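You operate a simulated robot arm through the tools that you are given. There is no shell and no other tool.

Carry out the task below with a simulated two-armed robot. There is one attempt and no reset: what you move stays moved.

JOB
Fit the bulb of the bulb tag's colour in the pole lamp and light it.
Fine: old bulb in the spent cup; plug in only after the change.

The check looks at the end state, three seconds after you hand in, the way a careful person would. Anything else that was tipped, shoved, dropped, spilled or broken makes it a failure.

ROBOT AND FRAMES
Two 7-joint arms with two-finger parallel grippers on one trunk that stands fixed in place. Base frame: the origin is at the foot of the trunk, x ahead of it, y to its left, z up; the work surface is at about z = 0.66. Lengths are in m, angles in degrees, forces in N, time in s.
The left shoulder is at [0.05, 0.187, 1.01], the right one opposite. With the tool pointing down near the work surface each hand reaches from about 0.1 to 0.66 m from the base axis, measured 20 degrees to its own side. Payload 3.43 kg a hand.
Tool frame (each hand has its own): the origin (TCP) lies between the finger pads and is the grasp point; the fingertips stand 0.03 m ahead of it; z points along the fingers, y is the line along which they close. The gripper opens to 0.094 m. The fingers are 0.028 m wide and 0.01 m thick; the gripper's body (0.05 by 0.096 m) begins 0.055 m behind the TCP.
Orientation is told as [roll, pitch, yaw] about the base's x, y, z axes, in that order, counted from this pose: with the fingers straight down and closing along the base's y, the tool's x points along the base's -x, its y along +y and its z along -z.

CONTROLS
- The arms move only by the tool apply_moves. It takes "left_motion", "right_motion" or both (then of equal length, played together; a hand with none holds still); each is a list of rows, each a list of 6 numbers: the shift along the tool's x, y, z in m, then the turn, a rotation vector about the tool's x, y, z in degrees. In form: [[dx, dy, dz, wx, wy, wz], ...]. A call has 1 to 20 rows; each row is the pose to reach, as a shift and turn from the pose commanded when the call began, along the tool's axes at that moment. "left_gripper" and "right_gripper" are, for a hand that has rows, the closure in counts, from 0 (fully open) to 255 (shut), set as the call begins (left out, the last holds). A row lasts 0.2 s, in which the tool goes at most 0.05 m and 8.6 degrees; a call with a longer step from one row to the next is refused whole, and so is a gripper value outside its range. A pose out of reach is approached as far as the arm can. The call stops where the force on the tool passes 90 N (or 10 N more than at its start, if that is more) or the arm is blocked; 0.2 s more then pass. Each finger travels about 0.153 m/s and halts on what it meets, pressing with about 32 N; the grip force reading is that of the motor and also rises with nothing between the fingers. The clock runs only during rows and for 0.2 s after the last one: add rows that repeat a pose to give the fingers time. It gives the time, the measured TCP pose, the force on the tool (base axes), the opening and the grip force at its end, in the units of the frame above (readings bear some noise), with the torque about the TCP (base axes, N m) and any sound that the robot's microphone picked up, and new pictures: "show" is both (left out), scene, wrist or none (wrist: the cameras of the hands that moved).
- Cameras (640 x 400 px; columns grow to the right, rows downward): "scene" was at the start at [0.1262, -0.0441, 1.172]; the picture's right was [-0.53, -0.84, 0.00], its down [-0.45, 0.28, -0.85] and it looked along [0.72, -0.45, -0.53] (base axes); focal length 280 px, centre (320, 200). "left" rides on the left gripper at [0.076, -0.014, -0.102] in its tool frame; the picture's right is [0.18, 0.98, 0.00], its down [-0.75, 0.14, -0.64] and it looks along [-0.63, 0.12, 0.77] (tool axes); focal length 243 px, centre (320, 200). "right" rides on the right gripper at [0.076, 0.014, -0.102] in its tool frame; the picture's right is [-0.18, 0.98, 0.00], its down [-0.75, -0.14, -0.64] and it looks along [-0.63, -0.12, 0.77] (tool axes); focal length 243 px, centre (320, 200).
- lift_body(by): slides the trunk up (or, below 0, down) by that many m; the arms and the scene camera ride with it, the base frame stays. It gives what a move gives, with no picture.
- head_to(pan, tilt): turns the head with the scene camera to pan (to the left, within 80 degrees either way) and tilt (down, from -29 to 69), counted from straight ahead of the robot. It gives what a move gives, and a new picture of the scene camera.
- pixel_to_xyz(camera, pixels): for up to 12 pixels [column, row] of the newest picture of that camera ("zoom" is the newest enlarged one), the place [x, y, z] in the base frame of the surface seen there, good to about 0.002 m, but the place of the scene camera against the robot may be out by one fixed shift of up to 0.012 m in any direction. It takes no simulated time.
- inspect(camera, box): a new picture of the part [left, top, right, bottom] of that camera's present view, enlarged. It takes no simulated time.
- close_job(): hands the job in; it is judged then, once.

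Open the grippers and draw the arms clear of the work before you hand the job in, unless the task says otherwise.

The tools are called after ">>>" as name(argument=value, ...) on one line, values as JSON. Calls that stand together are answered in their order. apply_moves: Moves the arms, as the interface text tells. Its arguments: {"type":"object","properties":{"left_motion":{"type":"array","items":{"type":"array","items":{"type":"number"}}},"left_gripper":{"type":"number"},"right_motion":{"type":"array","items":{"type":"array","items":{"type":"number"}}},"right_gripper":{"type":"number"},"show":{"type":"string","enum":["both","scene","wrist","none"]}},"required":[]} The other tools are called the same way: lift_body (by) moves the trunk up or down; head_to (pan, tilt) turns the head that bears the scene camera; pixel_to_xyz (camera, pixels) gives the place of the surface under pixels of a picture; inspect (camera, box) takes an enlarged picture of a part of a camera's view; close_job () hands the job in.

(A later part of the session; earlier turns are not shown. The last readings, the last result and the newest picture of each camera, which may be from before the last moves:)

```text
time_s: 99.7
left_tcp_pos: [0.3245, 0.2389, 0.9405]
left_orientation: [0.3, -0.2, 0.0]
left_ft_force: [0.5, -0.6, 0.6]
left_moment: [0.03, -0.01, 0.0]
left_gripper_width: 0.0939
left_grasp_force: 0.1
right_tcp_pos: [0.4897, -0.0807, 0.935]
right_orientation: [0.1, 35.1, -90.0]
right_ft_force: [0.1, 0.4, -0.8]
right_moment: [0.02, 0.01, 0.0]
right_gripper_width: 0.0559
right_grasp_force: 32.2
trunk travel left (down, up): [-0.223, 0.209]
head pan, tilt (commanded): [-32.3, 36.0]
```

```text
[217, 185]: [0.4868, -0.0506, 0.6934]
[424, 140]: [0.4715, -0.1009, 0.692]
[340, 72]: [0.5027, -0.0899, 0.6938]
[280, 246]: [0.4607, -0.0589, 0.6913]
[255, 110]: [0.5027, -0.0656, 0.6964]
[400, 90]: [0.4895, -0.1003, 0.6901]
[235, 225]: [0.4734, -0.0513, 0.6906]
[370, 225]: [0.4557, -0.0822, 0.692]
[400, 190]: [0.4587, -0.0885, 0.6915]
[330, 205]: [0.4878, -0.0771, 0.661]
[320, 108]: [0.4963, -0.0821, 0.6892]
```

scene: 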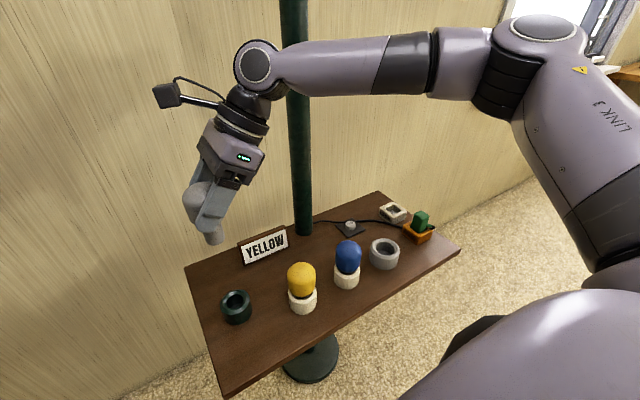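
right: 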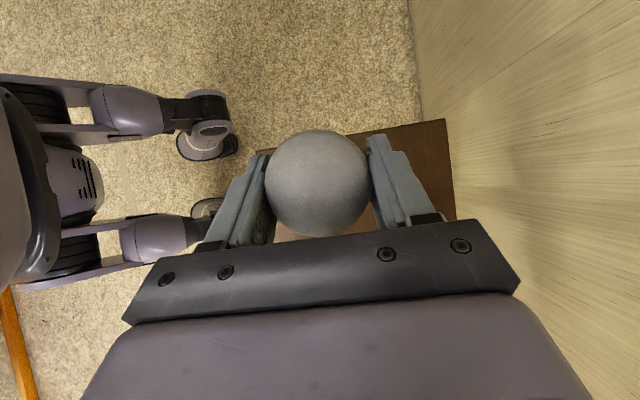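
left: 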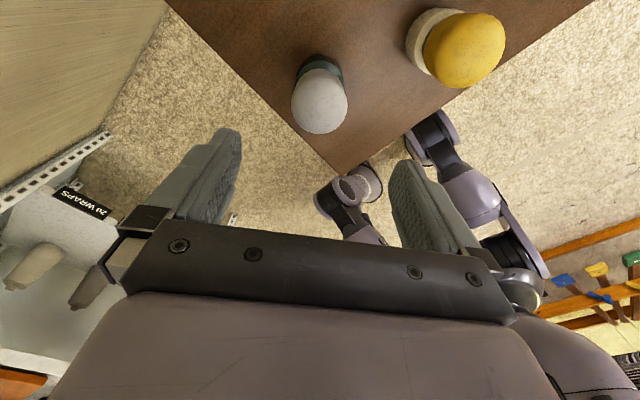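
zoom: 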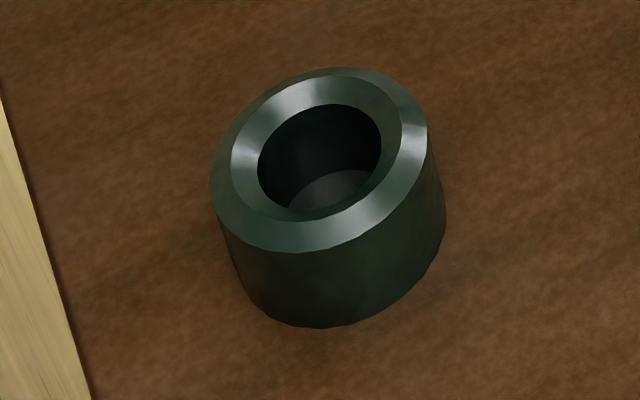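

The fits give the cup centre at about (0.440, -0.419) after correcting the scene camera's shift of roughly (+0.010, -0.0045). I carry the bulb there at height, keeping the tilt.

>>> apply_moves(right_motion=[[-0.0308, -0.0055, -0.0216, 0, 0, 0], [-0.0615, -0.011, -0.0431, 0, 0, 0], [-0.0923, -0.0165, -0.0647, 0, 0, 0], [-0.123, -0.022, -0.0862, 0, 0, 0], [-0.1538, -0.0275, -0.1078, 0, 0, 0], [-0.1845, -0.033, -0.1293, 0, 0, 0], [-0.2153, -0.0384, -0.1509, 0, 0, 0], [-0.246, -0.0439, -0.1724, 0, 0, 0], [-0.2768, -0.0494, -0.194, 0, 0, 0], [-0.2768, -0.0494, -0.194, 0, 0, 0]], show="both")

```text
time_s: 101.9
left_tcp_pos: [0.3239, 0.2376, 0.9398]
left_orientation: [0.2, -0.1, 0.0]
left_ft_force: [0.3, 0.5, 0.1]
left_moment: [0.02, 0.02, -0.02]
left_gripper_width: 0.0941
left_grasp_force: 0.1
right_tcp_pos: [0.4416, -0.4172, 0.9362]
right_orientation: [0.2, 35.1, -89.9]
right_ft_force: [0.2, -0.4, -0.1]
right_moment: [0.01, 0.03, 0.0]
right_gripper_width: 0.056
right_grasp_force: 32.0
trunk travel left (down, up): [-0.223, 0.209]
head pan, tilt (commanded): [-32.3, 36.0]
```

scene: 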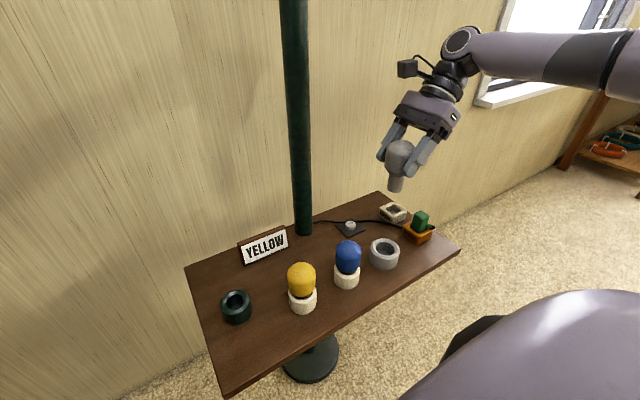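
right: 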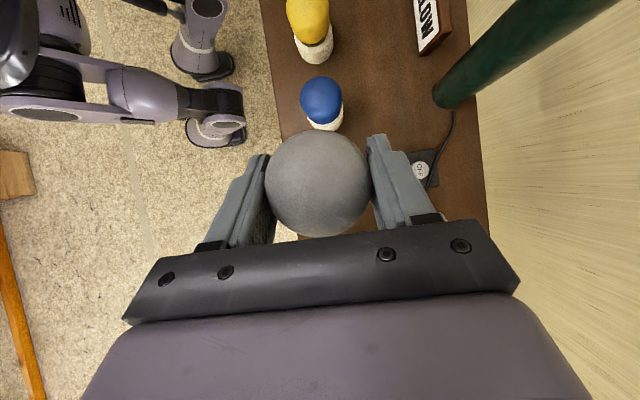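

The bulb hangs over the cup region. I verify its neck position in the scene view against the cup.

>>> inspect(camera="scene", box=[360, 120, 450, 280])

>>> pixel_to_xyz(camera="scene", pixels=[[395, 187], [390, 184], [401, 184], [396, 178], [398, 155], [396, 191]])

```text
2.50 times, centred on (405, 200) of scene
```

zoom: 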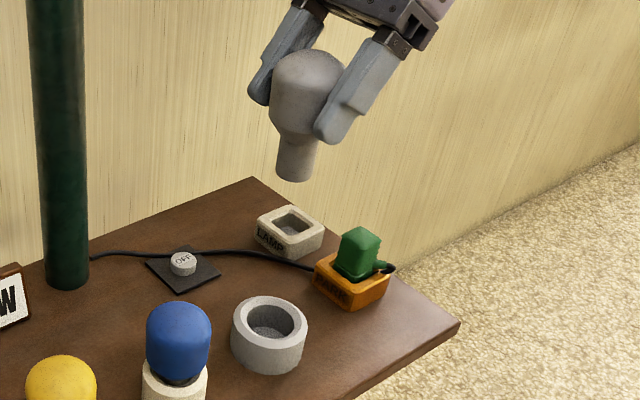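

```text
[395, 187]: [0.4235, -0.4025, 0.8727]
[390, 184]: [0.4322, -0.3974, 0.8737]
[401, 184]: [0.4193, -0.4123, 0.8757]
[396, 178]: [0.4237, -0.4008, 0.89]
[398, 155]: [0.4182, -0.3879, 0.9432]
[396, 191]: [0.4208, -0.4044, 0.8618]
```

The neck axis matches the cup centre within about 1.5 mm. I lower with the trunk, which keeps the motion truly vertical: 0.13 m first.

>>> lift_body(by=-0.13)

>>> apply_moves(right_motion=[[0, 0, 0, 0, 0, 0]], show="both")

>>> inspect(camera="scene", box=[340, 110, 460, 240])

```text
time_s: 103.5
left_tcp_pos: [0.3244, 0.2386, 0.8095]
left_orientation: [0.1, -0.1, 0.0]
left_ft_force: [-0.2, -0.4, 0.1]
left_moment: [0.02, -0.04, 0.02]
left_gripper_width: 0.094
left_grasp_force: 0.0
right_tcp_pos: [0.4427, -0.4165, 0.8059]
right_orientation: [0.2, 35.1, -90.1]
right_ft_force: [0.6, 0.6, -0.6]
right_moment: [0.0, 0.01, -0.02]
right_gripper_width: 0.056
right_grasp_force: 32.5
trunk travel left (down, up): [-0.093, 0.339]
head pan, tilt (commanded): [-32.3, 36.0]
```

```text
time_s: 103.9
left_tcp_pos: [0.3253, 0.2391, 0.8095]
left_orientation: [0.1, -0.2, 0.0]
left_ft_force: [-0.3, 0.5, -1.6]
left_moment: [0.0, 0.02, -0.02]
left_gripper_width: 0.094
left_grasp_force: 0.1
right_tcp_pos: [0.4421, -0.4165, 0.8068]
right_orientation: [0.0, 35.1, -90.1]
right_ft_force: [0.1, 0.5, -0.6]
right_moment: [0.0, -0.04, 0.01]
right_gripper_width: 0.0561
right_grasp_force: 32.2
trunk travel left (down, up): [-0.093, 0.339]
head pan, tilt (commanded): [-32.3, 36.0]
```

scene: 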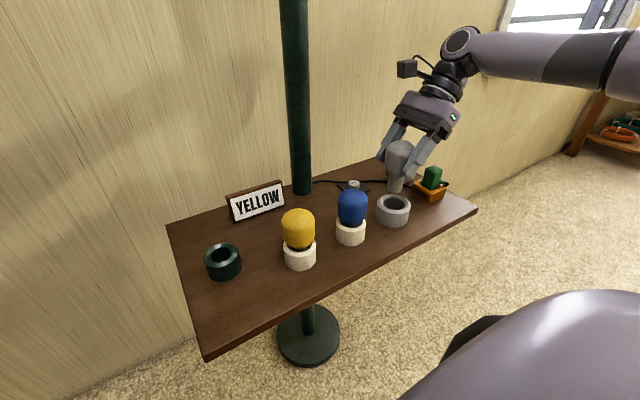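
right: 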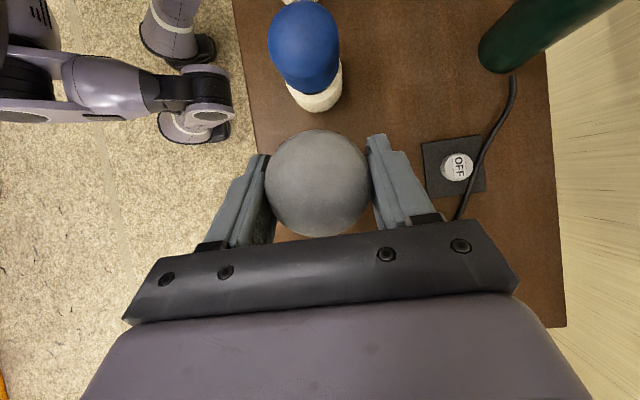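

```text
3.08 times, centred on (400, 175) of scene
```

zoom: 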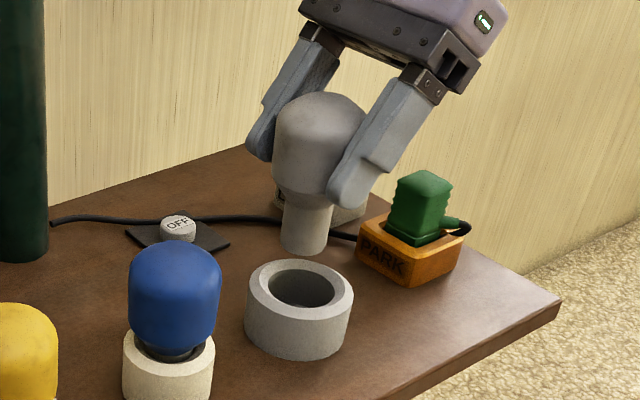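

The neck hangs just above the cup's mouth (zoom (305,240) over (300,290)). I lower another 0.055 m.

>>> lift_body(by=-0.055)

>>> apply_moves(right_motion=[[0, 0, 0, 0, 0, 0]], show="both")

>>> inspect(camera="scene", box=[340, 110, 460, 240])

```text
time_s: 104.8
left_tcp_pos: [0.3249, 0.2379, 0.7538]
left_orientation: [0.3, -0.1, 0.0]
left_ft_force: [-0.1, 0.2, -0.1]
left_moment: [-0.01, -0.04, 0.04]
left_gripper_width: 0.094
left_grasp_force: 0.0
right_tcp_pos: [0.4427, -0.4176, 0.7508]
right_orientation: [0.1, 35.2, -90.0]
right_ft_force: [0.7, 0.5, -0.1]
right_moment: [-0.05, -0.02, -0.04]
right_gripper_width: 0.0564
right_grasp_force: 32.5
trunk travel left (down, up): [-0.038, 0.394]
head pan, tilt (commanded): [-32.3, 36.0]
```

```text
time_s: 105.2
left_tcp_pos: [0.325, 0.2376, 0.7557]
left_orientation: [0.2, -0.1, 0.0]
left_ft_force: [0.1, 1.0, 0.0]
left_moment: [0.01, -0.01, 0.01]
left_gripper_width: 0.0942
left_grasp_force: 0.0
right_tcp_pos: [0.4424, -0.4169, 0.7509]
right_orientation: [0.2, 35.2, -90.1]
right_ft_force: [-0.7, -0.4, -0.6]
right_moment: [0.01, 0.0, -0.02]
right_gripper_width: 0.0558
right_grasp_force: 31.8
trunk travel left (down, up): [-0.038, 0.394]
head pan, tilt (commanded): [-32.3, 36.0]
```

scene: 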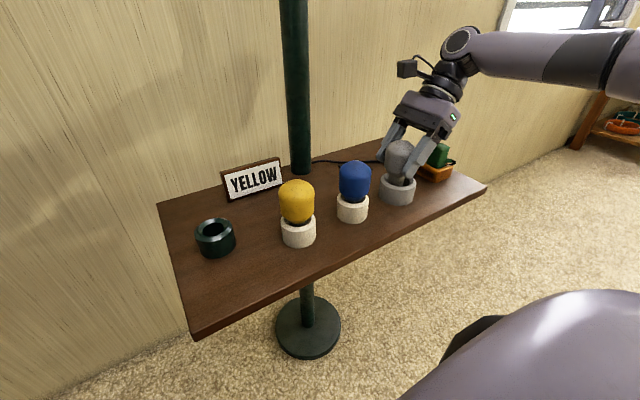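
right: 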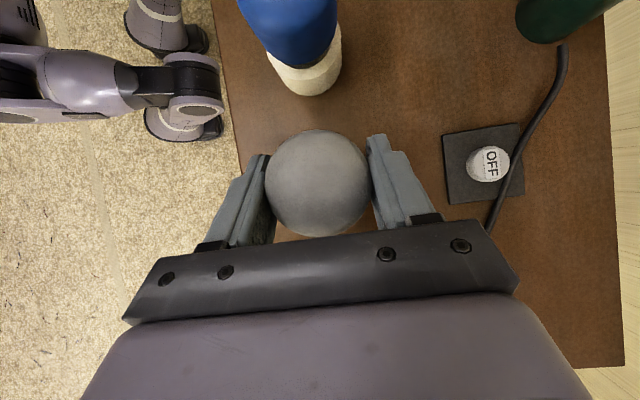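

```text
3.08 times, centred on (400, 175) of scene
```

zoom: 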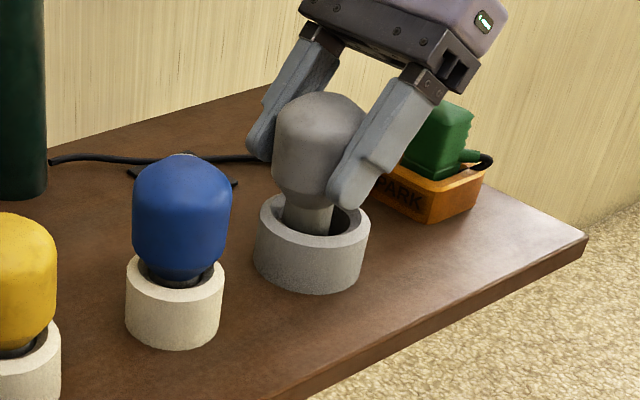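

The neck is inside the cup with no contact force. I lower the last 9 mm to the floor of the cup.

>>> lift_body(by=-0.009)

>>> apply_moves(right_motion=[[0, 0, 0, 0, 0, 0]], show="none")

```text
time_s: 105.8
left_tcp_pos: [0.3236, 0.2388, 0.7456]
left_orientation: [0.2, -0.2, 0.0]
left_ft_force: [-0.9, 0.3, 0.4]
left_moment: [0.0, 0.01, -0.02]
left_gripper_width: 0.0943
left_grasp_force: 0.0
right_tcp_pos: [0.4433, -0.4157, 0.7425]
right_orientation: [0.0, 35.1, -90.0]
right_ft_force: [-1.1, 0.0, -0.7]
right_moment: [0.03, 0.05, -0.01]
right_gripper_width: 0.0563
right_grasp_force: 32.1
trunk travel left (down, up): [-0.029, 0.403]
head pan, tilt (commanded): [-32.3, 36.0]
```

```text
time_s: 106.2
left_tcp_pos: [0.3242, 0.2376, 0.7454]
left_orientation: [0.2, -0.1, -0.1]
left_ft_force: [0.2, 0.2, 0.5]
left_moment: [0.0, 0.02, 0.02]
left_gripper_width: 0.0938
left_grasp_force: 0.2
right_tcp_pos: [0.4425, -0.4161, 0.7424]
right_orientation: [0.2, 35.1, -90.1]
right_ft_force: [-0.7, 0.1, -0.6]
right_moment: [-0.01, 0.02, -0.02]
right_gripper_width: 0.0562
right_grasp_force: 32.5
trunk travel left (down, up): [-0.029, 0.403]
head pan, tilt (commanded): [-32.3, 36.0]
```

Still no contact at z = 0.7424; I lower 3 mm more.

>>> lift_body(by=-0.003)

>>> apply_moves(right_motion=[[0, 0, 0, 0, 0, 0]], show="none")

```text
time_s: 106.8
left_tcp_pos: [0.323, 0.2377, 0.7429]
left_orientation: [0.2, -0.1, 0.0]
left_ft_force: [0.5, 0.5, -0.5]
left_moment: [-0.03, 0.02, -0.01]
left_gripper_width: 0.0939
left_grasp_force: 0.0
right_tcp_pos: [0.443, -0.4169, 0.7399]
right_orientation: [0.2, 35.0, -90.0]
right_ft_force: [-0.6, -1.1, 3.9]
right_moment: [-0.06, 0.03, -0.01]
right_gripper_width: 0.0563
right_grasp_force: 31.8
trunk travel left (down, up): [-0.026, 0.406]
head pan, tilt (commanded): [-32.3, 36.0]
```

```text
time_s: 107.2
left_tcp_pos: [0.3235, 0.2379, 0.7421]
left_orientation: [0.2, -0.1, 0.1]
left_ft_force: [0.7, 0.3, 0.8]
left_moment: [-0.02, 0.01, 0.0]
left_gripper_width: 0.0939
left_grasp_force: 0.1
right_tcp_pos: [0.4421, -0.4154, 0.7413]
right_orientation: [0.3, 35.1, -90.0]
right_ft_force: [0.2, -1.4, 5.8]
right_moment: [-0.08, -0.04, -0.04]
right_gripper_width: 0.0559
right_grasp_force: 31.9
trunk travel left (down, up): [-0.026, 0.406]
head pan, tilt (commanded): [-32.3, 36.0]
```

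The bulb now rests on the cup (5 N upward). I open the right gripper to release it.

>>> apply_moves(right_motion=[[0, 0, 0, 0, 0, 0], [0, 0, 0, 0, 0, 0], [0, 0, 0, 0, 0, 0]], right_gripper=0, show="both")

```text
time_s: 108.0
left_tcp_pos: [0.3238, 0.2388, 0.7418]
left_orientation: [0.2, -0.1, 0.0]
left_ft_force: [0.1, -1.0, -0.3]
left_moment: [0.01, -0.03, -0.02]
left_gripper_width: 0.0939
left_grasp_force: 0.0
right_tcp_pos: [0.4411, -0.4181, 0.7393]
right_orientation: [0.2, 35.1, -90.2]
right_ft_force: [0.0, 0.1, -0.4]
right_moment: [0.05, 0.0, 0.01]
right_gripper_width: 0.0939
right_grasp_force: 0.0
trunk travel left (down, up): [-0.026, 0.406]
head pan, tilt (commanded): [-32.3, 36.0]
```

scene: 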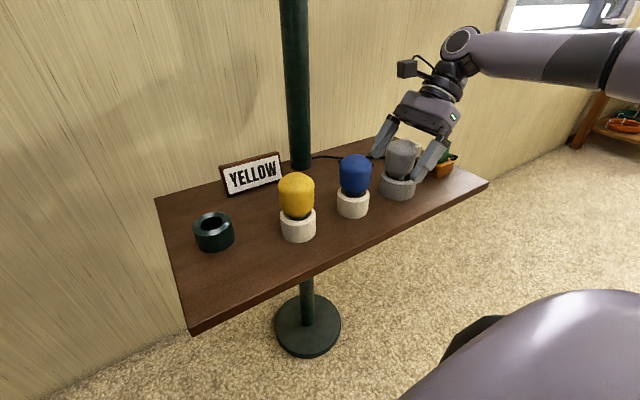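
right: 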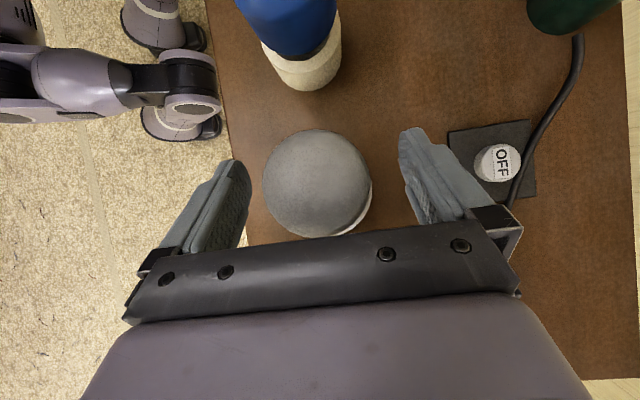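

The grey bulb stands in the spent cup. I raise the trunk back up to lift the hand clear of it.

>>> lift_body(by=0.197)

>>> apply_moves(right_motion=[[0, 0, 0, 0, 0, 0]], show="both")

>>> inspect(camera="scene", box=[280, 200, 440, 310])

```text
time_s: 110.1
left_tcp_pos: [0.3241, 0.2378, 0.9402]
left_orientation: [0.1, -0.1, -0.1]
left_ft_force: [0.3, -0.6, -0.3]
left_moment: [-0.02, 0.03, 0.01]
left_gripper_width: 0.0938
left_grasp_force: 0.0
right_tcp_pos: [0.4419, -0.4156, 0.9359]
right_orientation: [0.1, 35.1, -90.0]
right_ft_force: [0.1, -0.2, -0.7]
right_moment: [0.0, 0.02, -0.01]
right_gripper_width: 0.094
right_grasp_force: 0.1
trunk travel left (down, up): [-0.223, 0.209]
head pan, tilt (commanded): [-32.3, 36.0]
```

```text
time_s: 110.5
left_tcp_pos: [0.3243, 0.2387, 0.9391]
left_orientation: [0.2, -0.2, 0.1]
left_ft_force: [-0.6, -0.7, 0.3]
left_moment: [-0.04, 0.05, 0.01]
left_gripper_width: 0.094
left_grasp_force: 0.1
right_tcp_pos: [0.4431, -0.4165, 0.9365]
right_orientation: [0.1, 35.1, -90.0]
right_ft_force: [-0.3, -1.0, 0.0]
right_moment: [0.02, 0.06, -0.03]
right_gripper_width: 0.0939
right_grasp_force: 0.1
trunk travel left (down, up): [-0.223, 0.209]
head pan, tilt (commanded): [-32.3, 36.0]
```

scene: 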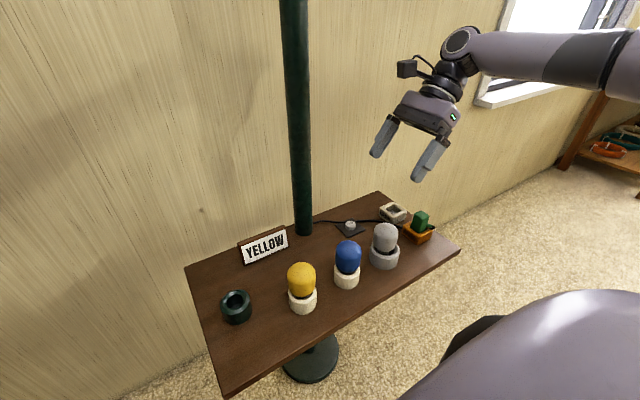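
right: 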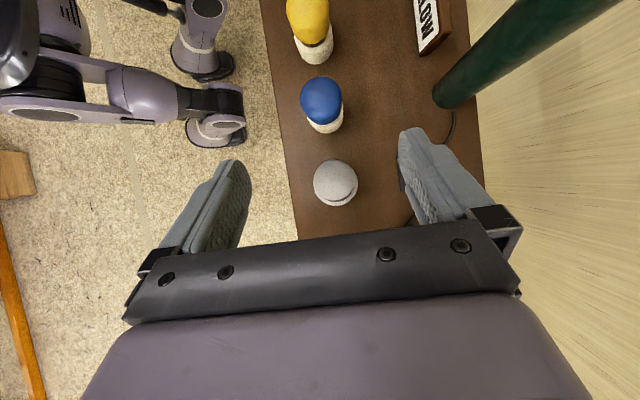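

```text
3.64 times, centred on (360, 255) of scene
```

zoom: 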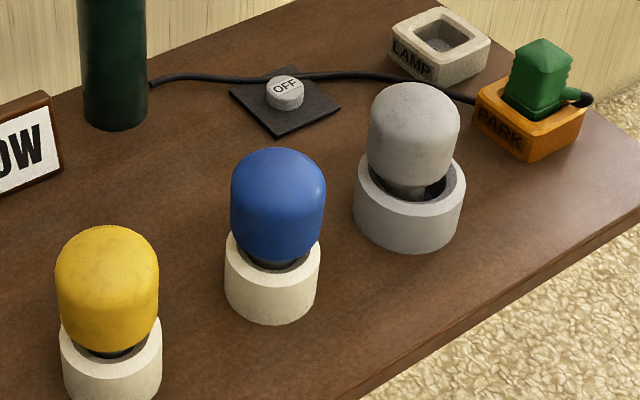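

The old bulb stands in the spent cup. Next I move the tilted hand at height over the yellow bulb near (0.443, -0.203) and measure it.

>>> apply_moves(right_motion=[[0.029, 0, 0.0204, 0, 0, 0], [0.0581, 0, 0.0408, 0, 0, 0], [0.0872, 0, 0.0612, 0, 0, 0], [0.1163, 0, 0.0815, 0, 0, 0], [0.1453, 0, 0.1019, 0, 0, 0], [0.1744, 0, 0.1223, 0, 0, 0], [0.1744, 0, 0.1223, 0, 0, 0]], show="both")

```text
time_s: 112.1
left_tcp_pos: [0.3245, 0.2384, 0.9386]
left_orientation: [0.2, -0.1, -0.1]
left_ft_force: [0.3, -0.2, 0.2]
left_moment: [0.02, 0.0, -0.02]
left_gripper_width: 0.0939
left_grasp_force: 0.1
right_tcp_pos: [0.4456, -0.2017, 0.9358]
right_orientation: [0.0, 35.1, -90.1]
right_ft_force: [0.0, 0.1, -0.4]
right_moment: [-0.01, 0.0, 0.0]
right_gripper_width: 0.0939
right_grasp_force: 0.0
trunk travel left (down, up): [-0.223, 0.209]
head pan, tilt (commanded): [-32.3, 36.0]
```

scene: 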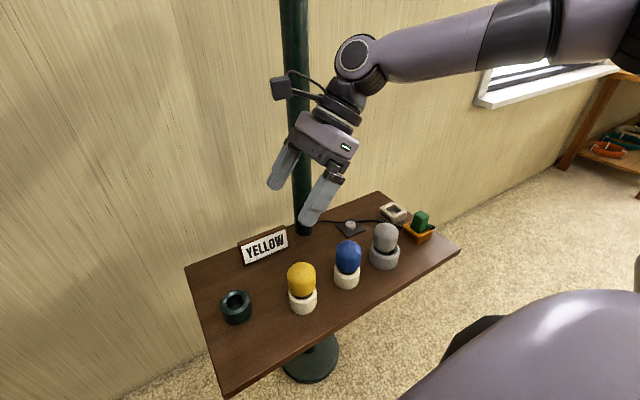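
right: 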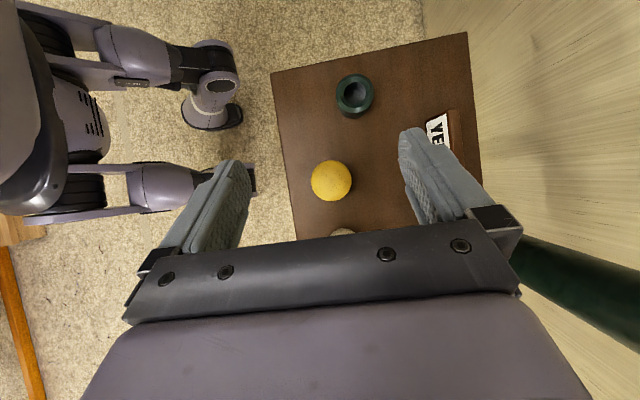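

Both the yellow bulb (331,181) and the empty lamp holder (354,94) are visible. I measure them.

>>> inspect(camera="right", box=[290, 60, 390, 220])

>>> pixel_to_xyz(camera="right", pixels=[[331, 181], [312, 181], [350, 181], [331, 162], [331, 200], [337, 94], [372, 94], [354, 76], [354, 117], [354, 94]])

```text
2.50 times, centred on (340, 140) of right
```

zoom: 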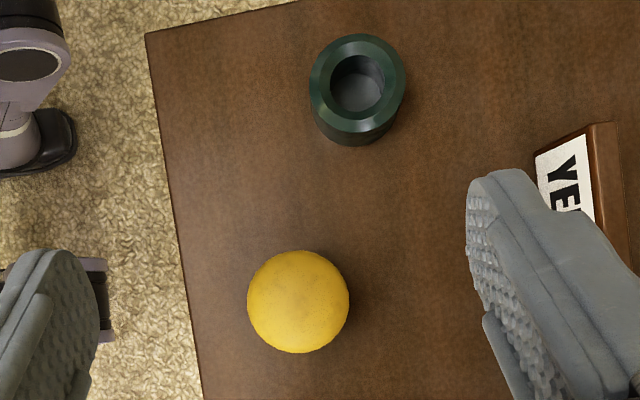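

```text
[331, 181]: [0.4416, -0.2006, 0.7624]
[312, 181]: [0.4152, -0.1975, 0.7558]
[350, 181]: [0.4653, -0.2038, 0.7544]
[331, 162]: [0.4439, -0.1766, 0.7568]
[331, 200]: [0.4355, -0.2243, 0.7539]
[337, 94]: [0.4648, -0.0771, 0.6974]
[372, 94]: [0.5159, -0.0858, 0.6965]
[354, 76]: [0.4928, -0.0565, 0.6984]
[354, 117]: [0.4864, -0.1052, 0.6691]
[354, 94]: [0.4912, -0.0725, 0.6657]
```

The yellow bulb centre is (0.441, -0.2005), about 4 mm to -x of the hand; the lamp hole is at about (0.491, -0.081). I correct by 4 mm and lower the trunk 0.12 m.

>>> apply_moves(right_motion=[[0, -0.004, 0, 0, 0, 0], [0, -0.004, 0, 0, 0, 0]], show="none")

>>> lift_body(by=-0.12)

>>> apply_moves(right_motion=[[0, 0, 0, 0, 0, 0]], show="both")

```text
time_s: 112.7
left_tcp_pos: [0.3243, 0.2381, 0.9398]
left_orientation: [0.2, -0.1, 0.1]
left_ft_force: [0.7, 0.4, 0.1]
left_moment: [-0.04, -0.01, 0.02]
left_gripper_width: 0.0938
left_grasp_force: 0.2
right_tcp_pos: [0.4398, -0.2025, 0.9363]
right_orientation: [0.0, 35.1, -90.0]
right_ft_force: [0.3, 0.1, 0.4]
right_moment: [0.0, -0.01, 0.0]
right_gripper_width: 0.0942
right_grasp_force: 0.1
trunk travel left (down, up): [-0.223, 0.209]
head pan, tilt (commanded): [-32.3, 36.0]
```

```text
time_s: 114.2
left_tcp_pos: [0.3253, 0.2373, 0.8185]
left_orientation: [0.2, -0.2, 0.0]
left_ft_force: [0.1, 0.5, -0.6]
left_moment: [0.03, -0.01, 0.03]
left_gripper_width: 0.094
left_grasp_force: 0.0
right_tcp_pos: [0.4404, -0.2047, 0.8184]
right_orientation: [0.0, 35.0, -89.9]
right_ft_force: [0.7, -0.4, 0.6]
right_moment: [0.02, 0.0, 0.0]
right_gripper_width: 0.0939
right_grasp_force: 0.1
trunk travel left (down, up): [-0.103, 0.329]
head pan, tilt (commanded): [-32.3, 36.0]
```

```text
time_s: 114.6
left_tcp_pos: [0.3245, 0.2383, 0.8183]
left_orientation: [0.2, -0.1, 0.0]
left_ft_force: [-0.1, 0.0, 0.6]
left_moment: [0.05, -0.01, -0.03]
left_gripper_width: 0.0942
left_grasp_force: 0.0
right_tcp_pos: [0.4395, -0.2042, 0.8161]
right_orientation: [0.1, 35.0, -90.0]
right_ft_force: [-0.1, -0.1, 0.8]
right_moment: [0.0, 0.02, 0.01]
right_gripper_width: 0.0939
right_grasp_force: 0.1
trunk travel left (down, up): [-0.103, 0.329]
head pan, tilt (commanded): [-32.3, 36.0]
```

scene: 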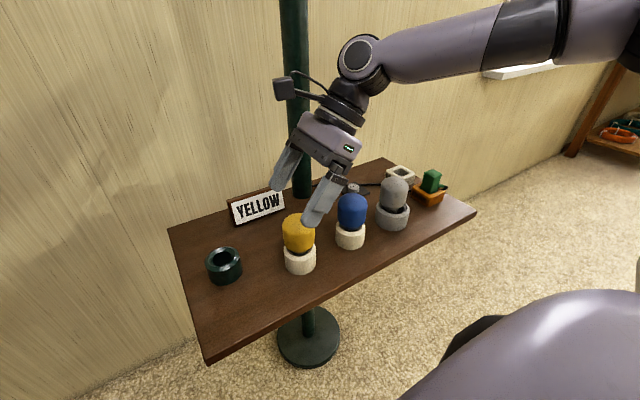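
right: 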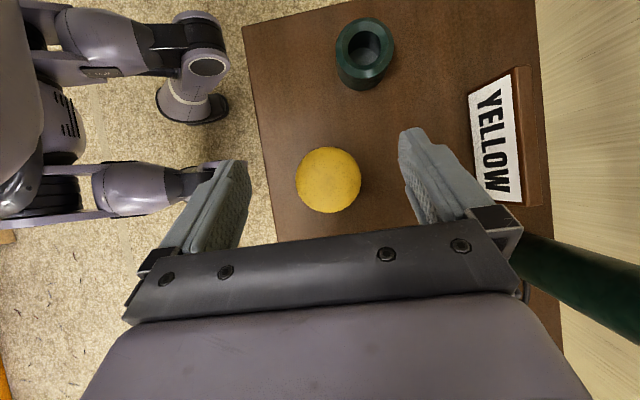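

The yellow bulb at (328,180) is centred like the grey one was. I check the sign's distance from the right finger before the last descent.

>>> pixel_to_xyz(camera="right", pixels=[[472, 97], [482, 150], [492, 200], [520, 203], [328, 180]])

>>> inspect(camera="scene", box=[220, 110, 420, 290])

```text
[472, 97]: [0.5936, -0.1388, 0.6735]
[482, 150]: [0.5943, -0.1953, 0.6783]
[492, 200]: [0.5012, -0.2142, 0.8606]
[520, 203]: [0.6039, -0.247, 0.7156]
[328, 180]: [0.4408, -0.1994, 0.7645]
```

```text
2.22 times, centred on (320, 200) of scene
```

zoom: 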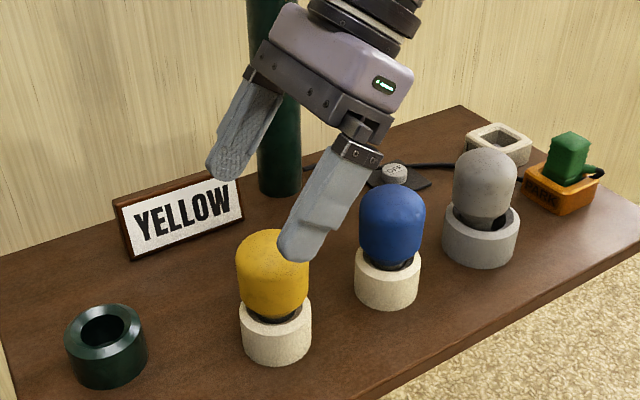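

The sign is at x ≥ 0.59, well clear of the finger at 0.50. I lower 0.075 m and close on the yellow bulb.

>>> lift_body(by=-0.075)

>>> apply_moves(right_motion=[[0, 0, 0, 0, 0, 0], [0, 0, 0, 0, 0, 0], [0, 0, 0, 0, 0, 0], [0, 0, 0, 0, 0, 0]], right_gripper=255, show="both")

```text
time_s: 115.7
left_tcp_pos: [0.324, 0.2383, 0.7444]
left_orientation: [0.2, -0.2, -0.1]
left_ft_force: [-0.2, -0.3, -0.2]
left_moment: [-0.04, 0.02, 0.0]
left_gripper_width: 0.0939
left_grasp_force: 0.1
right_tcp_pos: [0.4408, -0.203, 0.7411]
right_orientation: [0.0, 35.1, -90.1]
right_ft_force: [0.2, -0.2, -0.2]
right_moment: [0.02, -0.01, -0.01]
right_gripper_width: 0.0941
right_grasp_force: 0.1
trunk travel left (down, up): [-0.028, 0.404]
head pan, tilt (commanded): [-32.3, 36.0]
```

```text
time_s: 116.7
left_tcp_pos: [0.3242, 0.2381, 0.7447]
left_orientation: [0.3, 0.0, -0.1]
left_ft_force: [-0.3, -0.2, 0.0]
left_moment: [-0.02, -0.02, -0.01]
left_gripper_width: 0.094
left_grasp_force: 0.1
right_tcp_pos: [0.4394, -0.2028, 0.7421]
right_orientation: [0.0, 35.2, -90.0]
right_ft_force: [-0.4, 0.5, 1.0]
right_moment: [0.05, 0.0, 0.0]
right_gripper_width: 0.0559
right_grasp_force: 32.1
trunk travel left (down, up): [-0.028, 0.404]
head pan, tilt (commanded): [-32.3, 36.0]
```

scene: 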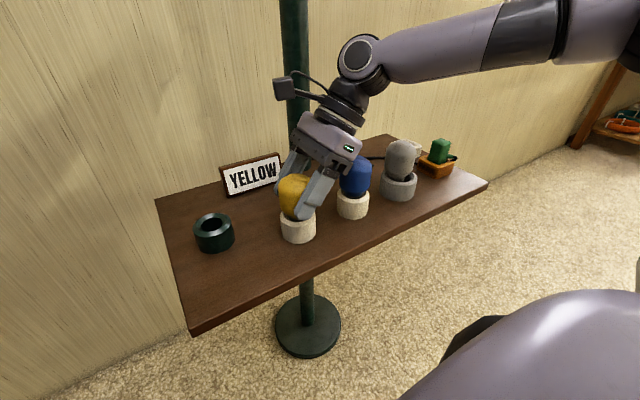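
right: 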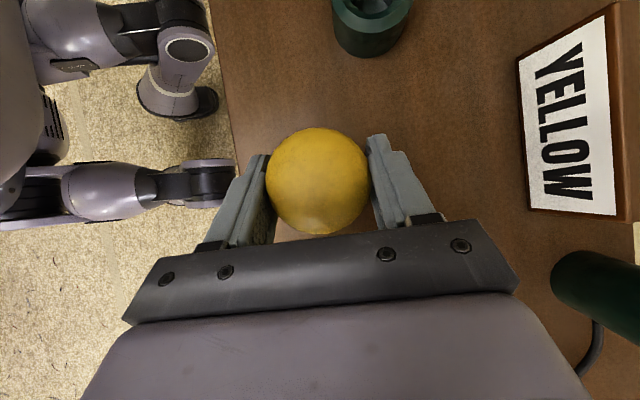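

Gripped at 0.056 m. I raise 0.03 m and check that the bulb leaves its cup without lifting the cup.

>>> lift_body(by=0.03)

>>> apply_moves(right_motion=[[0, 0, 0, 0, 0, 0]], show="scene")

>>> inspect(camera="scene", box=[240, 140, 400, 260])

```text
time_s: 117.5
left_tcp_pos: [0.3241, 0.2379, 0.7747]
left_orientation: [0.2, -0.1, -0.1]
left_ft_force: [0.4, -0.6, -0.6]
left_moment: [-0.01, 0.01, -0.02]
left_gripper_width: 0.094
left_grasp_force: 0.0
right_tcp_pos: [0.4396, -0.2042, 0.7716]
right_orientation: [0.2, 35.1, -90.0]
right_ft_force: [0.7, 0.7, -1.7]
right_moment: [0.01, 0.0, 0.01]
right_gripper_width: 0.0558
right_grasp_force: 32.0
trunk travel left (down, up): [-0.058, 0.374]
head pan, tilt (commanded): [-32.3, 36.0]
```

```text
time_s: 117.9
left_tcp_pos: [0.3245, 0.2385, 0.7744]
left_orientation: [0.2, -0.1, 0.0]
left_ft_force: [0.0, 0.9, -0.1]
left_moment: [-0.01, 0.03, 0.0]
left_gripper_width: 0.0941
left_grasp_force: 0.2
right_tcp_pos: [0.4396, -0.2032, 0.7721]
right_orientation: [0.1, 35.1, -90.1]
right_ft_force: [-1.1, -0.4, -0.4]
right_moment: [0.02, -0.01, -0.02]
right_gripper_width: 0.0559
right_grasp_force: 31.7
trunk travel left (down, up): [-0.058, 0.374]
head pan, tilt (commanded): [-32.3, 36.0]
```

scene: 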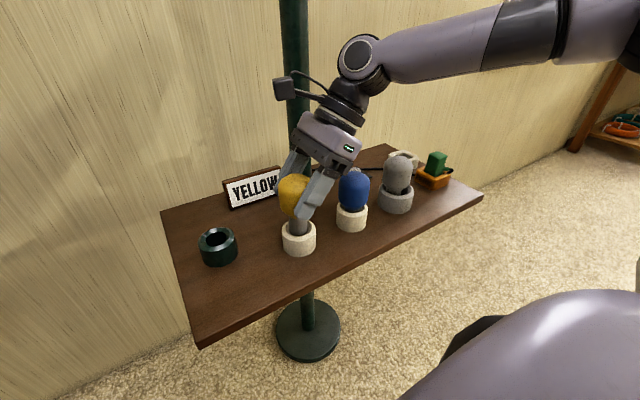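

```text
3.33 times, centred on (320, 200) of scene
```

zoom: 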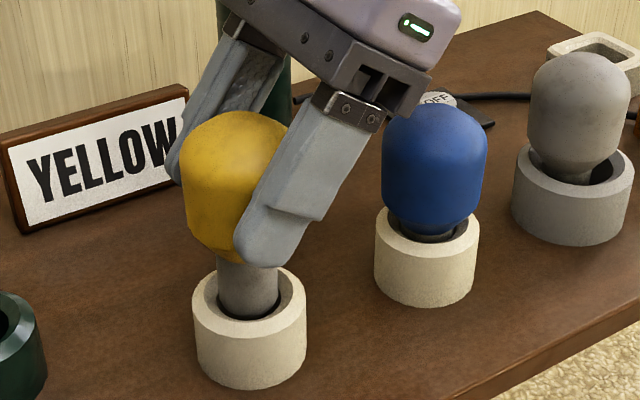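

The yellow bulb comes out cleanly and its cup stays put. I raise the trunk the rest of the way.

>>> lift_body(by=0.165)

>>> apply_moves(right_motion=[[0, 0, 0, 0, 0, 0]], show="both")

```text
time_s: 119.7
left_tcp_pos: [0.3247, 0.2385, 0.9396]
left_orientation: [0.2, 0.0, -0.1]
left_ft_force: [-0.2, 0.0, 0.7]
left_moment: [-0.03, 0.01, 0.0]
left_gripper_width: 0.0941
left_grasp_force: 0.1
right_tcp_pos: [0.4402, -0.2038, 0.9361]
right_orientation: [0.1, 35.1, -90.1]
right_ft_force: [-0.5, 0.0, -0.8]
right_moment: [0.0, 0.02, -0.02]
right_gripper_width: 0.0561
right_grasp_force: 32.0
trunk travel left (down, up): [-0.223, 0.209]
head pan, tilt (commanded): [-32.3, 36.0]
```

```text
time_s: 120.1
left_tcp_pos: [0.3242, 0.2391, 0.94]
left_orientation: [0.3, -0.1, 0.0]
left_ft_force: [-0.1, -0.4, -0.5]
left_moment: [0.0, 0.02, 0.01]
left_gripper_width: 0.0938
left_grasp_force: 0.1
right_tcp_pos: [0.4411, -0.204, 0.9368]
right_orientation: [0.0, 35.0, -90.0]
right_ft_force: [-0.3, 0.6, -0.6]
right_moment: [0.02, 0.02, 0.0]
right_gripper_width: 0.056
right_grasp_force: 31.7
trunk travel left (down, up): [-0.223, 0.209]
head pan, tilt (commanded): [-32.3, 36.0]
```

scene: 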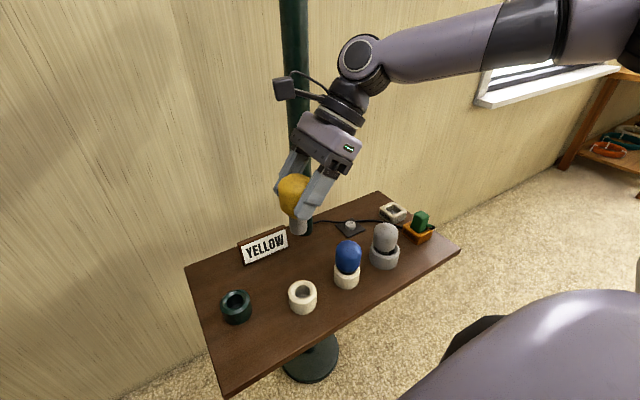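
right: 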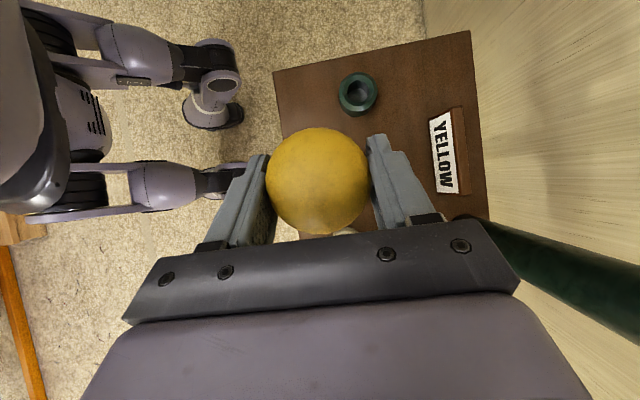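

The yellow bulb is held with its axis about 1-2 mm on the +y side of the TCP. I carry it to above the lamp hole, TCP target (0.490, -0.0825, 0.950).

>>> apply_moves(right_motion=[[0.0268, 0.0124, 0.0146, 0, 0, 0], [0.0535, 0.0248, 0.0293, 0, 0, 0], [0.0803, 0.0371, 0.0439, 0, 0, 0], [0.107, 0.0495, 0.0585, 0, 0, 0], [0.107, 0.0495, 0.0585, 0, 0, 0], [0.107, 0.0495, 0.0585, 0, 0, 0]], show="both")

```text
time_s: 121.5
left_tcp_pos: [0.3221, 0.2378, 0.9396]
left_orientation: [0.3, -0.1, 0.0]
left_ft_force: [-1.8, 0.7, 0.4]
left_moment: [-0.01, 0.03, 0.01]
left_gripper_width: 0.0942
left_grasp_force: 0.1
right_tcp_pos: [0.4898, -0.0796, 0.9483]
right_orientation: [0.1, 35.1, -90.1]
right_ft_force: [-0.1, 0.3, 0.3]
right_moment: [0.0, -0.02, 0.02]
right_gripper_width: 0.0561
right_grasp_force: 32.3
trunk travel left (down, up): [-0.223, 0.209]
head pan, tilt (commanded): [-32.3, 36.0]
```

scene: 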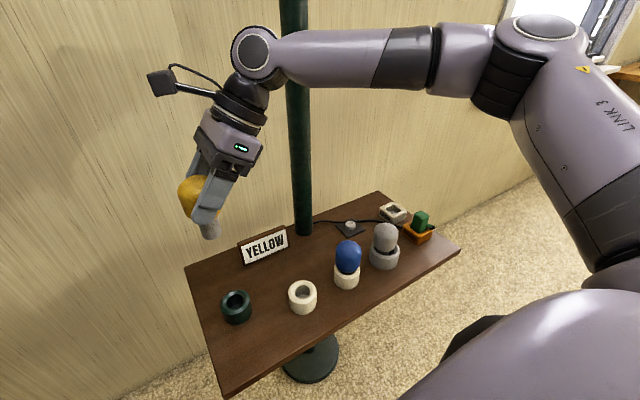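
right: 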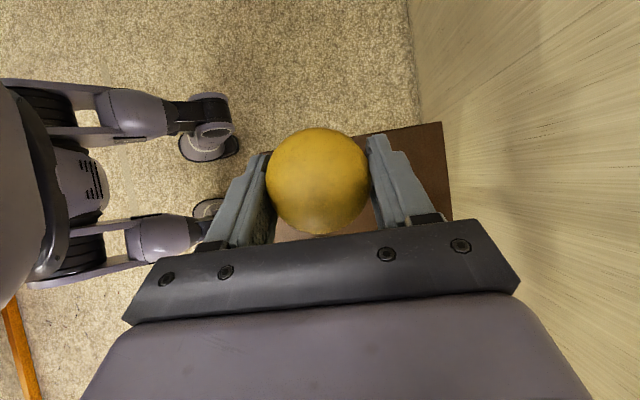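

Reached without complaint. I lower the trunk 0.15 m so that the neck stops some 25 mm above the lamp's rim, then compare the neck and hole positions.

>>> lift_body(by=-0.15)

>>> apply_moves(right_motion=[[0, 0, 0, 0, 0, 0]], show="both")

>>> inspect(camera="scene", box=[165, 150, 275, 280])

```text
time_s: 123.3
left_tcp_pos: [0.3241, 0.2376, 0.7896]
left_orientation: [0.3, -0.1, 0.1]
left_ft_force: [-0.8, -0.3, -0.3]
left_moment: [-0.01, -0.01, -0.03]
left_gripper_width: 0.0941
left_grasp_force: 0.0
right_tcp_pos: [0.4891, -0.0811, 0.7992]
right_orientation: [0.2, 35.2, -90.1]
right_ft_force: [-0.5, 0.5, 0.2]
right_moment: [-0.02, 0.01, 0.01]
right_gripper_width: 0.0561
right_grasp_force: 32.0
trunk travel left (down, up): [-0.073, 0.359]
head pan, tilt (commanded): [-32.3, 36.0]
```

```text
time_s: 123.7
left_tcp_pos: [0.3248, 0.2386, 0.7895]
left_orientation: [0.2, -0.1, 0.1]
left_ft_force: [-0.2, -0.7, 0.2]
left_moment: [-0.02, -0.01, 0.0]
left_gripper_width: 0.0939
left_grasp_force: 0.1
right_tcp_pos: [0.4891, -0.0798, 0.7992]
right_orientation: [0.2, 35.3, -90.1]
right_ft_force: [0.0, 0.6, -1.1]
right_moment: [-0.01, 0.01, 0.0]
right_gripper_width: 0.056
right_grasp_force: 31.7
trunk travel left (down, up): [-0.073, 0.359]
head pan, tilt (commanded): [-32.3, 36.0]
```

scene: 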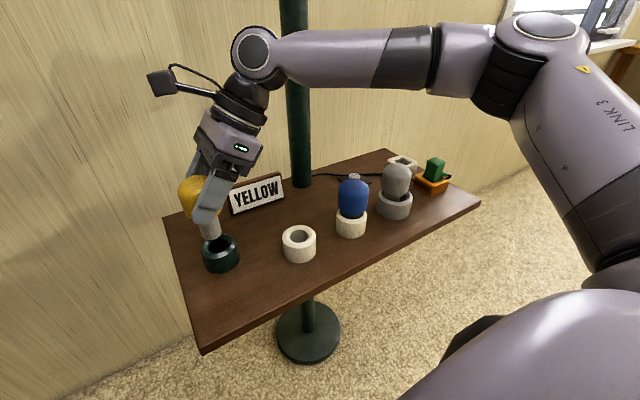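
right: 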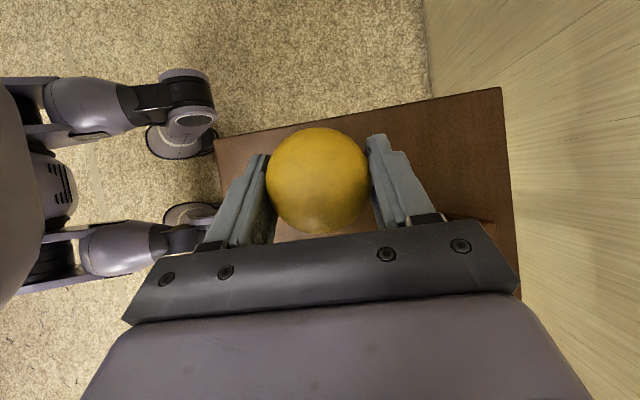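

```text
3.08 times, centred on (220, 215) of scene
```

zoom: 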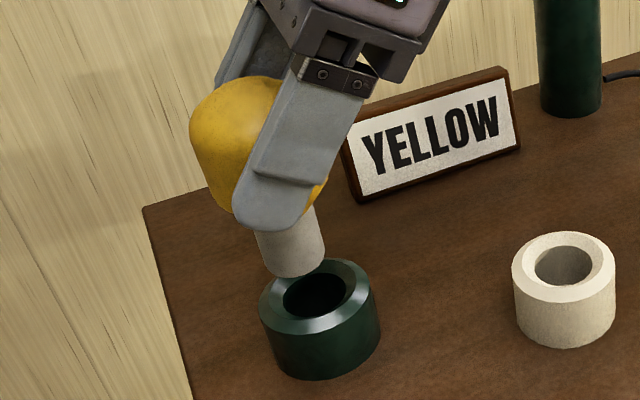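

I measure neck surface points and the holder's rim in this zoomed view for a relative comparison.

>>> pixel_to_xyz(camera="zoom", pixels=[[265, 250], [318, 240], [290, 250], [294, 268], [285, 240], [263, 320], [373, 300], [318, 332], [350, 265], [290, 330], [345, 325]])

>>> inspect(camera="scene", box=[190, 205, 250, 280])

```text
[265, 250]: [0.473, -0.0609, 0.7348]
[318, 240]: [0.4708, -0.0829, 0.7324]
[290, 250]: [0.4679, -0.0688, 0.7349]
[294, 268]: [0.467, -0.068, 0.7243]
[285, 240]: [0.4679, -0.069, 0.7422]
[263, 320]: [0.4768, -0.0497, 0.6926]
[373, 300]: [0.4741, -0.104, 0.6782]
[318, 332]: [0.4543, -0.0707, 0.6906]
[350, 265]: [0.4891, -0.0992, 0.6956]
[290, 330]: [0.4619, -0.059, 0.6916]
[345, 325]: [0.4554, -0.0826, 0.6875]
```

```text
5.33 times, centred on (220, 242) of scene
```

zoom: 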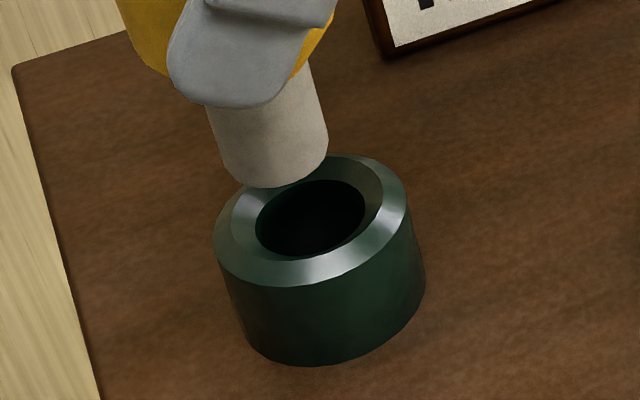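

The neck sits about 3-4 mm too far to +y relative to the hole (scene: neck ≈ (0.4815, -0.0715), hole ≈ (0.4805, -0.0757)). I shift 3.5 mm in -y and recheck.

>>> apply_moves(right_motion=[[-0.0029, 0, -0.002, 0, 0, 0], [-0.0029, 0, -0.002, 0, 0, 0], [-0.0029, 0, -0.002, 0, 0, 0]], show="scene")

>>> inspect(camera="scene", box=[190, 205, 250, 280])

>>> pixel_to_xyz(camera="zoom", pixels=[[225, 150], [275, 140], [275, 165], [322, 130], [240, 160], [310, 155], [220, 260], [310, 278], [395, 190], [270, 275], [345, 170], [360, 265]])

```text
time_s: 124.5
left_tcp_pos: [0.3238, 0.2375, 0.7893]
left_orientation: [0.2, -0.2, 0.0]
left_ft_force: [0.0, -0.5, 0.2]
left_moment: [-0.02, 0.02, 0.03]
left_gripper_width: 0.0942
left_grasp_force: 0.1
right_tcp_pos: [0.4905, -0.085, 0.7974]
right_orientation: [0.3, 35.2, -90.0]
right_ft_force: [-0.7, -0.2, -1.1]
right_moment: [0.01, -0.01, -0.02]
right_gripper_width: 0.056
right_grasp_force: 32.6
trunk travel left (down, up): [-0.073, 0.359]
head pan, tilt (commanded): [-32.3, 36.0]
```

scene: 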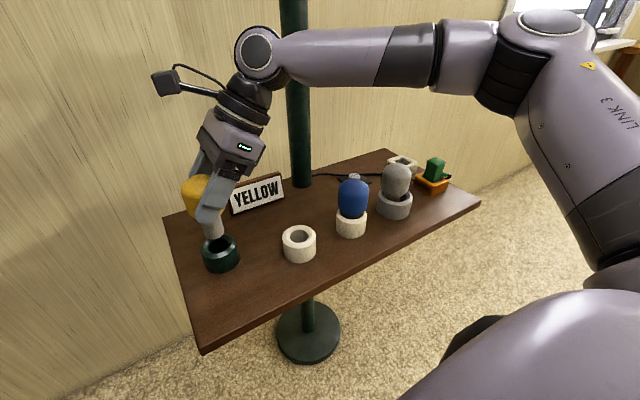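

```text
5.33 times, centred on (220, 242) of scene
```

zoom: 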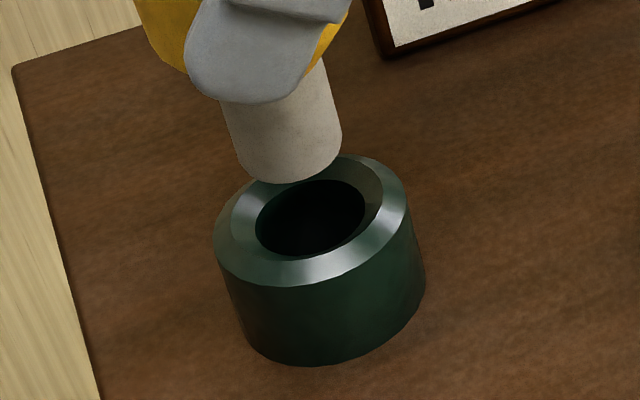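

```text
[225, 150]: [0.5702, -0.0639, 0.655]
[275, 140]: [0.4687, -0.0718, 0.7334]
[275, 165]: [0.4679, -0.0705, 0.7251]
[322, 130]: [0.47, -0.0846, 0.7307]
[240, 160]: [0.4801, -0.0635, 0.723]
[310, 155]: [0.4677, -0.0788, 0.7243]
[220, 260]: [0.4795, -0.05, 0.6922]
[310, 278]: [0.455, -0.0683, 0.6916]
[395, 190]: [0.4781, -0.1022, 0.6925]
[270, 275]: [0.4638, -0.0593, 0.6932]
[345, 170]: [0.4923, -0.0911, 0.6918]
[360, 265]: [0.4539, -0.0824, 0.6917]
```

The neck would now land about 1-1.5 mm to the +y side of the hole's centre. I add a 1 mm shift in -y and lower 0.03 m, then check forces.

>>> apply_moves(right_motion=[[-0.0008, 0, -0.0006, 0, 0, 0], [-0.0008, 0, -0.0006, 0, 0, 0]], show="none")

>>> lift_body(by=-0.03)

>>> apply_moves(right_motion=[[0, 0, 0, 0, 0, 0]], show="scene")

>>> inspect(camera="scene", box=[185, 190, 245, 265])

```text
time_s: 125.1
left_tcp_pos: [0.3248, 0.2372, 0.79]
left_orientation: [0.1, -0.1, 0.1]
left_ft_force: [0.5, 0.2, 0.0]
left_moment: [-0.01, -0.03, 0.02]
left_gripper_width: 0.0942
left_grasp_force: 0.0
right_tcp_pos: [0.49, -0.0851, 0.7987]
right_orientation: [0.2, 35.2, -90.1]
right_ft_force: [1.1, 0.0, -1.0]
right_moment: [0.03, -0.02, 0.03]
right_gripper_width: 0.0561
right_grasp_force: 32.0
trunk travel left (down, up): [-0.073, 0.359]
head pan, tilt (commanded): [-32.3, 36.0]
```

```text
time_s: 125.8
left_tcp_pos: [0.3247, 0.2389, 0.7599]
left_orientation: [0.2, -0.2, 0.0]
left_ft_force: [-0.6, 0.2, 0.1]
left_moment: [0.0, 0.0, 0.0]
left_gripper_width: 0.094
left_grasp_force: 0.1
right_tcp_pos: [0.4901, -0.0828, 0.7694]
right_orientation: [0.2, 35.2, -90.1]
right_ft_force: [-0.3, -0.3, -0.9]
right_moment: [0.0, -0.02, 0.0]
right_gripper_width: 0.0558
right_grasp_force: 31.9
trunk travel left (down, up): [-0.043, 0.389]
head pan, tilt (commanded): [-32.3, 36.0]
```

```text
time_s: 126.2
left_tcp_pos: [0.3256, 0.2382, 0.7603]
left_orientation: [0.2, -0.1, 0.0]
left_ft_force: [-0.1, -0.1, 0.0]
left_moment: [-0.03, -0.01, 0.02]
left_gripper_width: 0.0941
left_grasp_force: 0.0
right_tcp_pos: [0.4893, -0.0857, 0.7688]
right_orientation: [0.2, 35.1, -90.0]
right_ft_force: [-0.1, 0.1, -0.3]
right_moment: [0.04, -0.02, -0.02]
right_gripper_width: 0.056
right_grasp_force: 32.1
trunk travel left (down, up): [-0.043, 0.389]
head pan, tilt (commanded): [-32.3, 36.0]
```

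scene: 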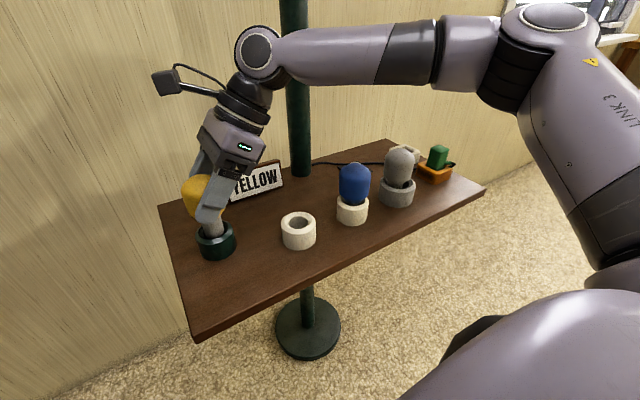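

```text
5.33 times, centred on (215, 228) of scene
```

zoom: 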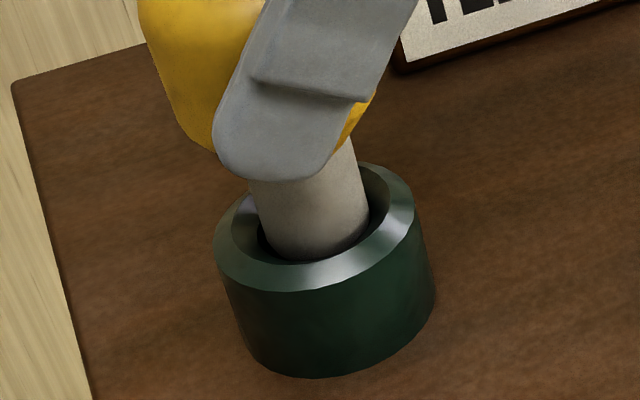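

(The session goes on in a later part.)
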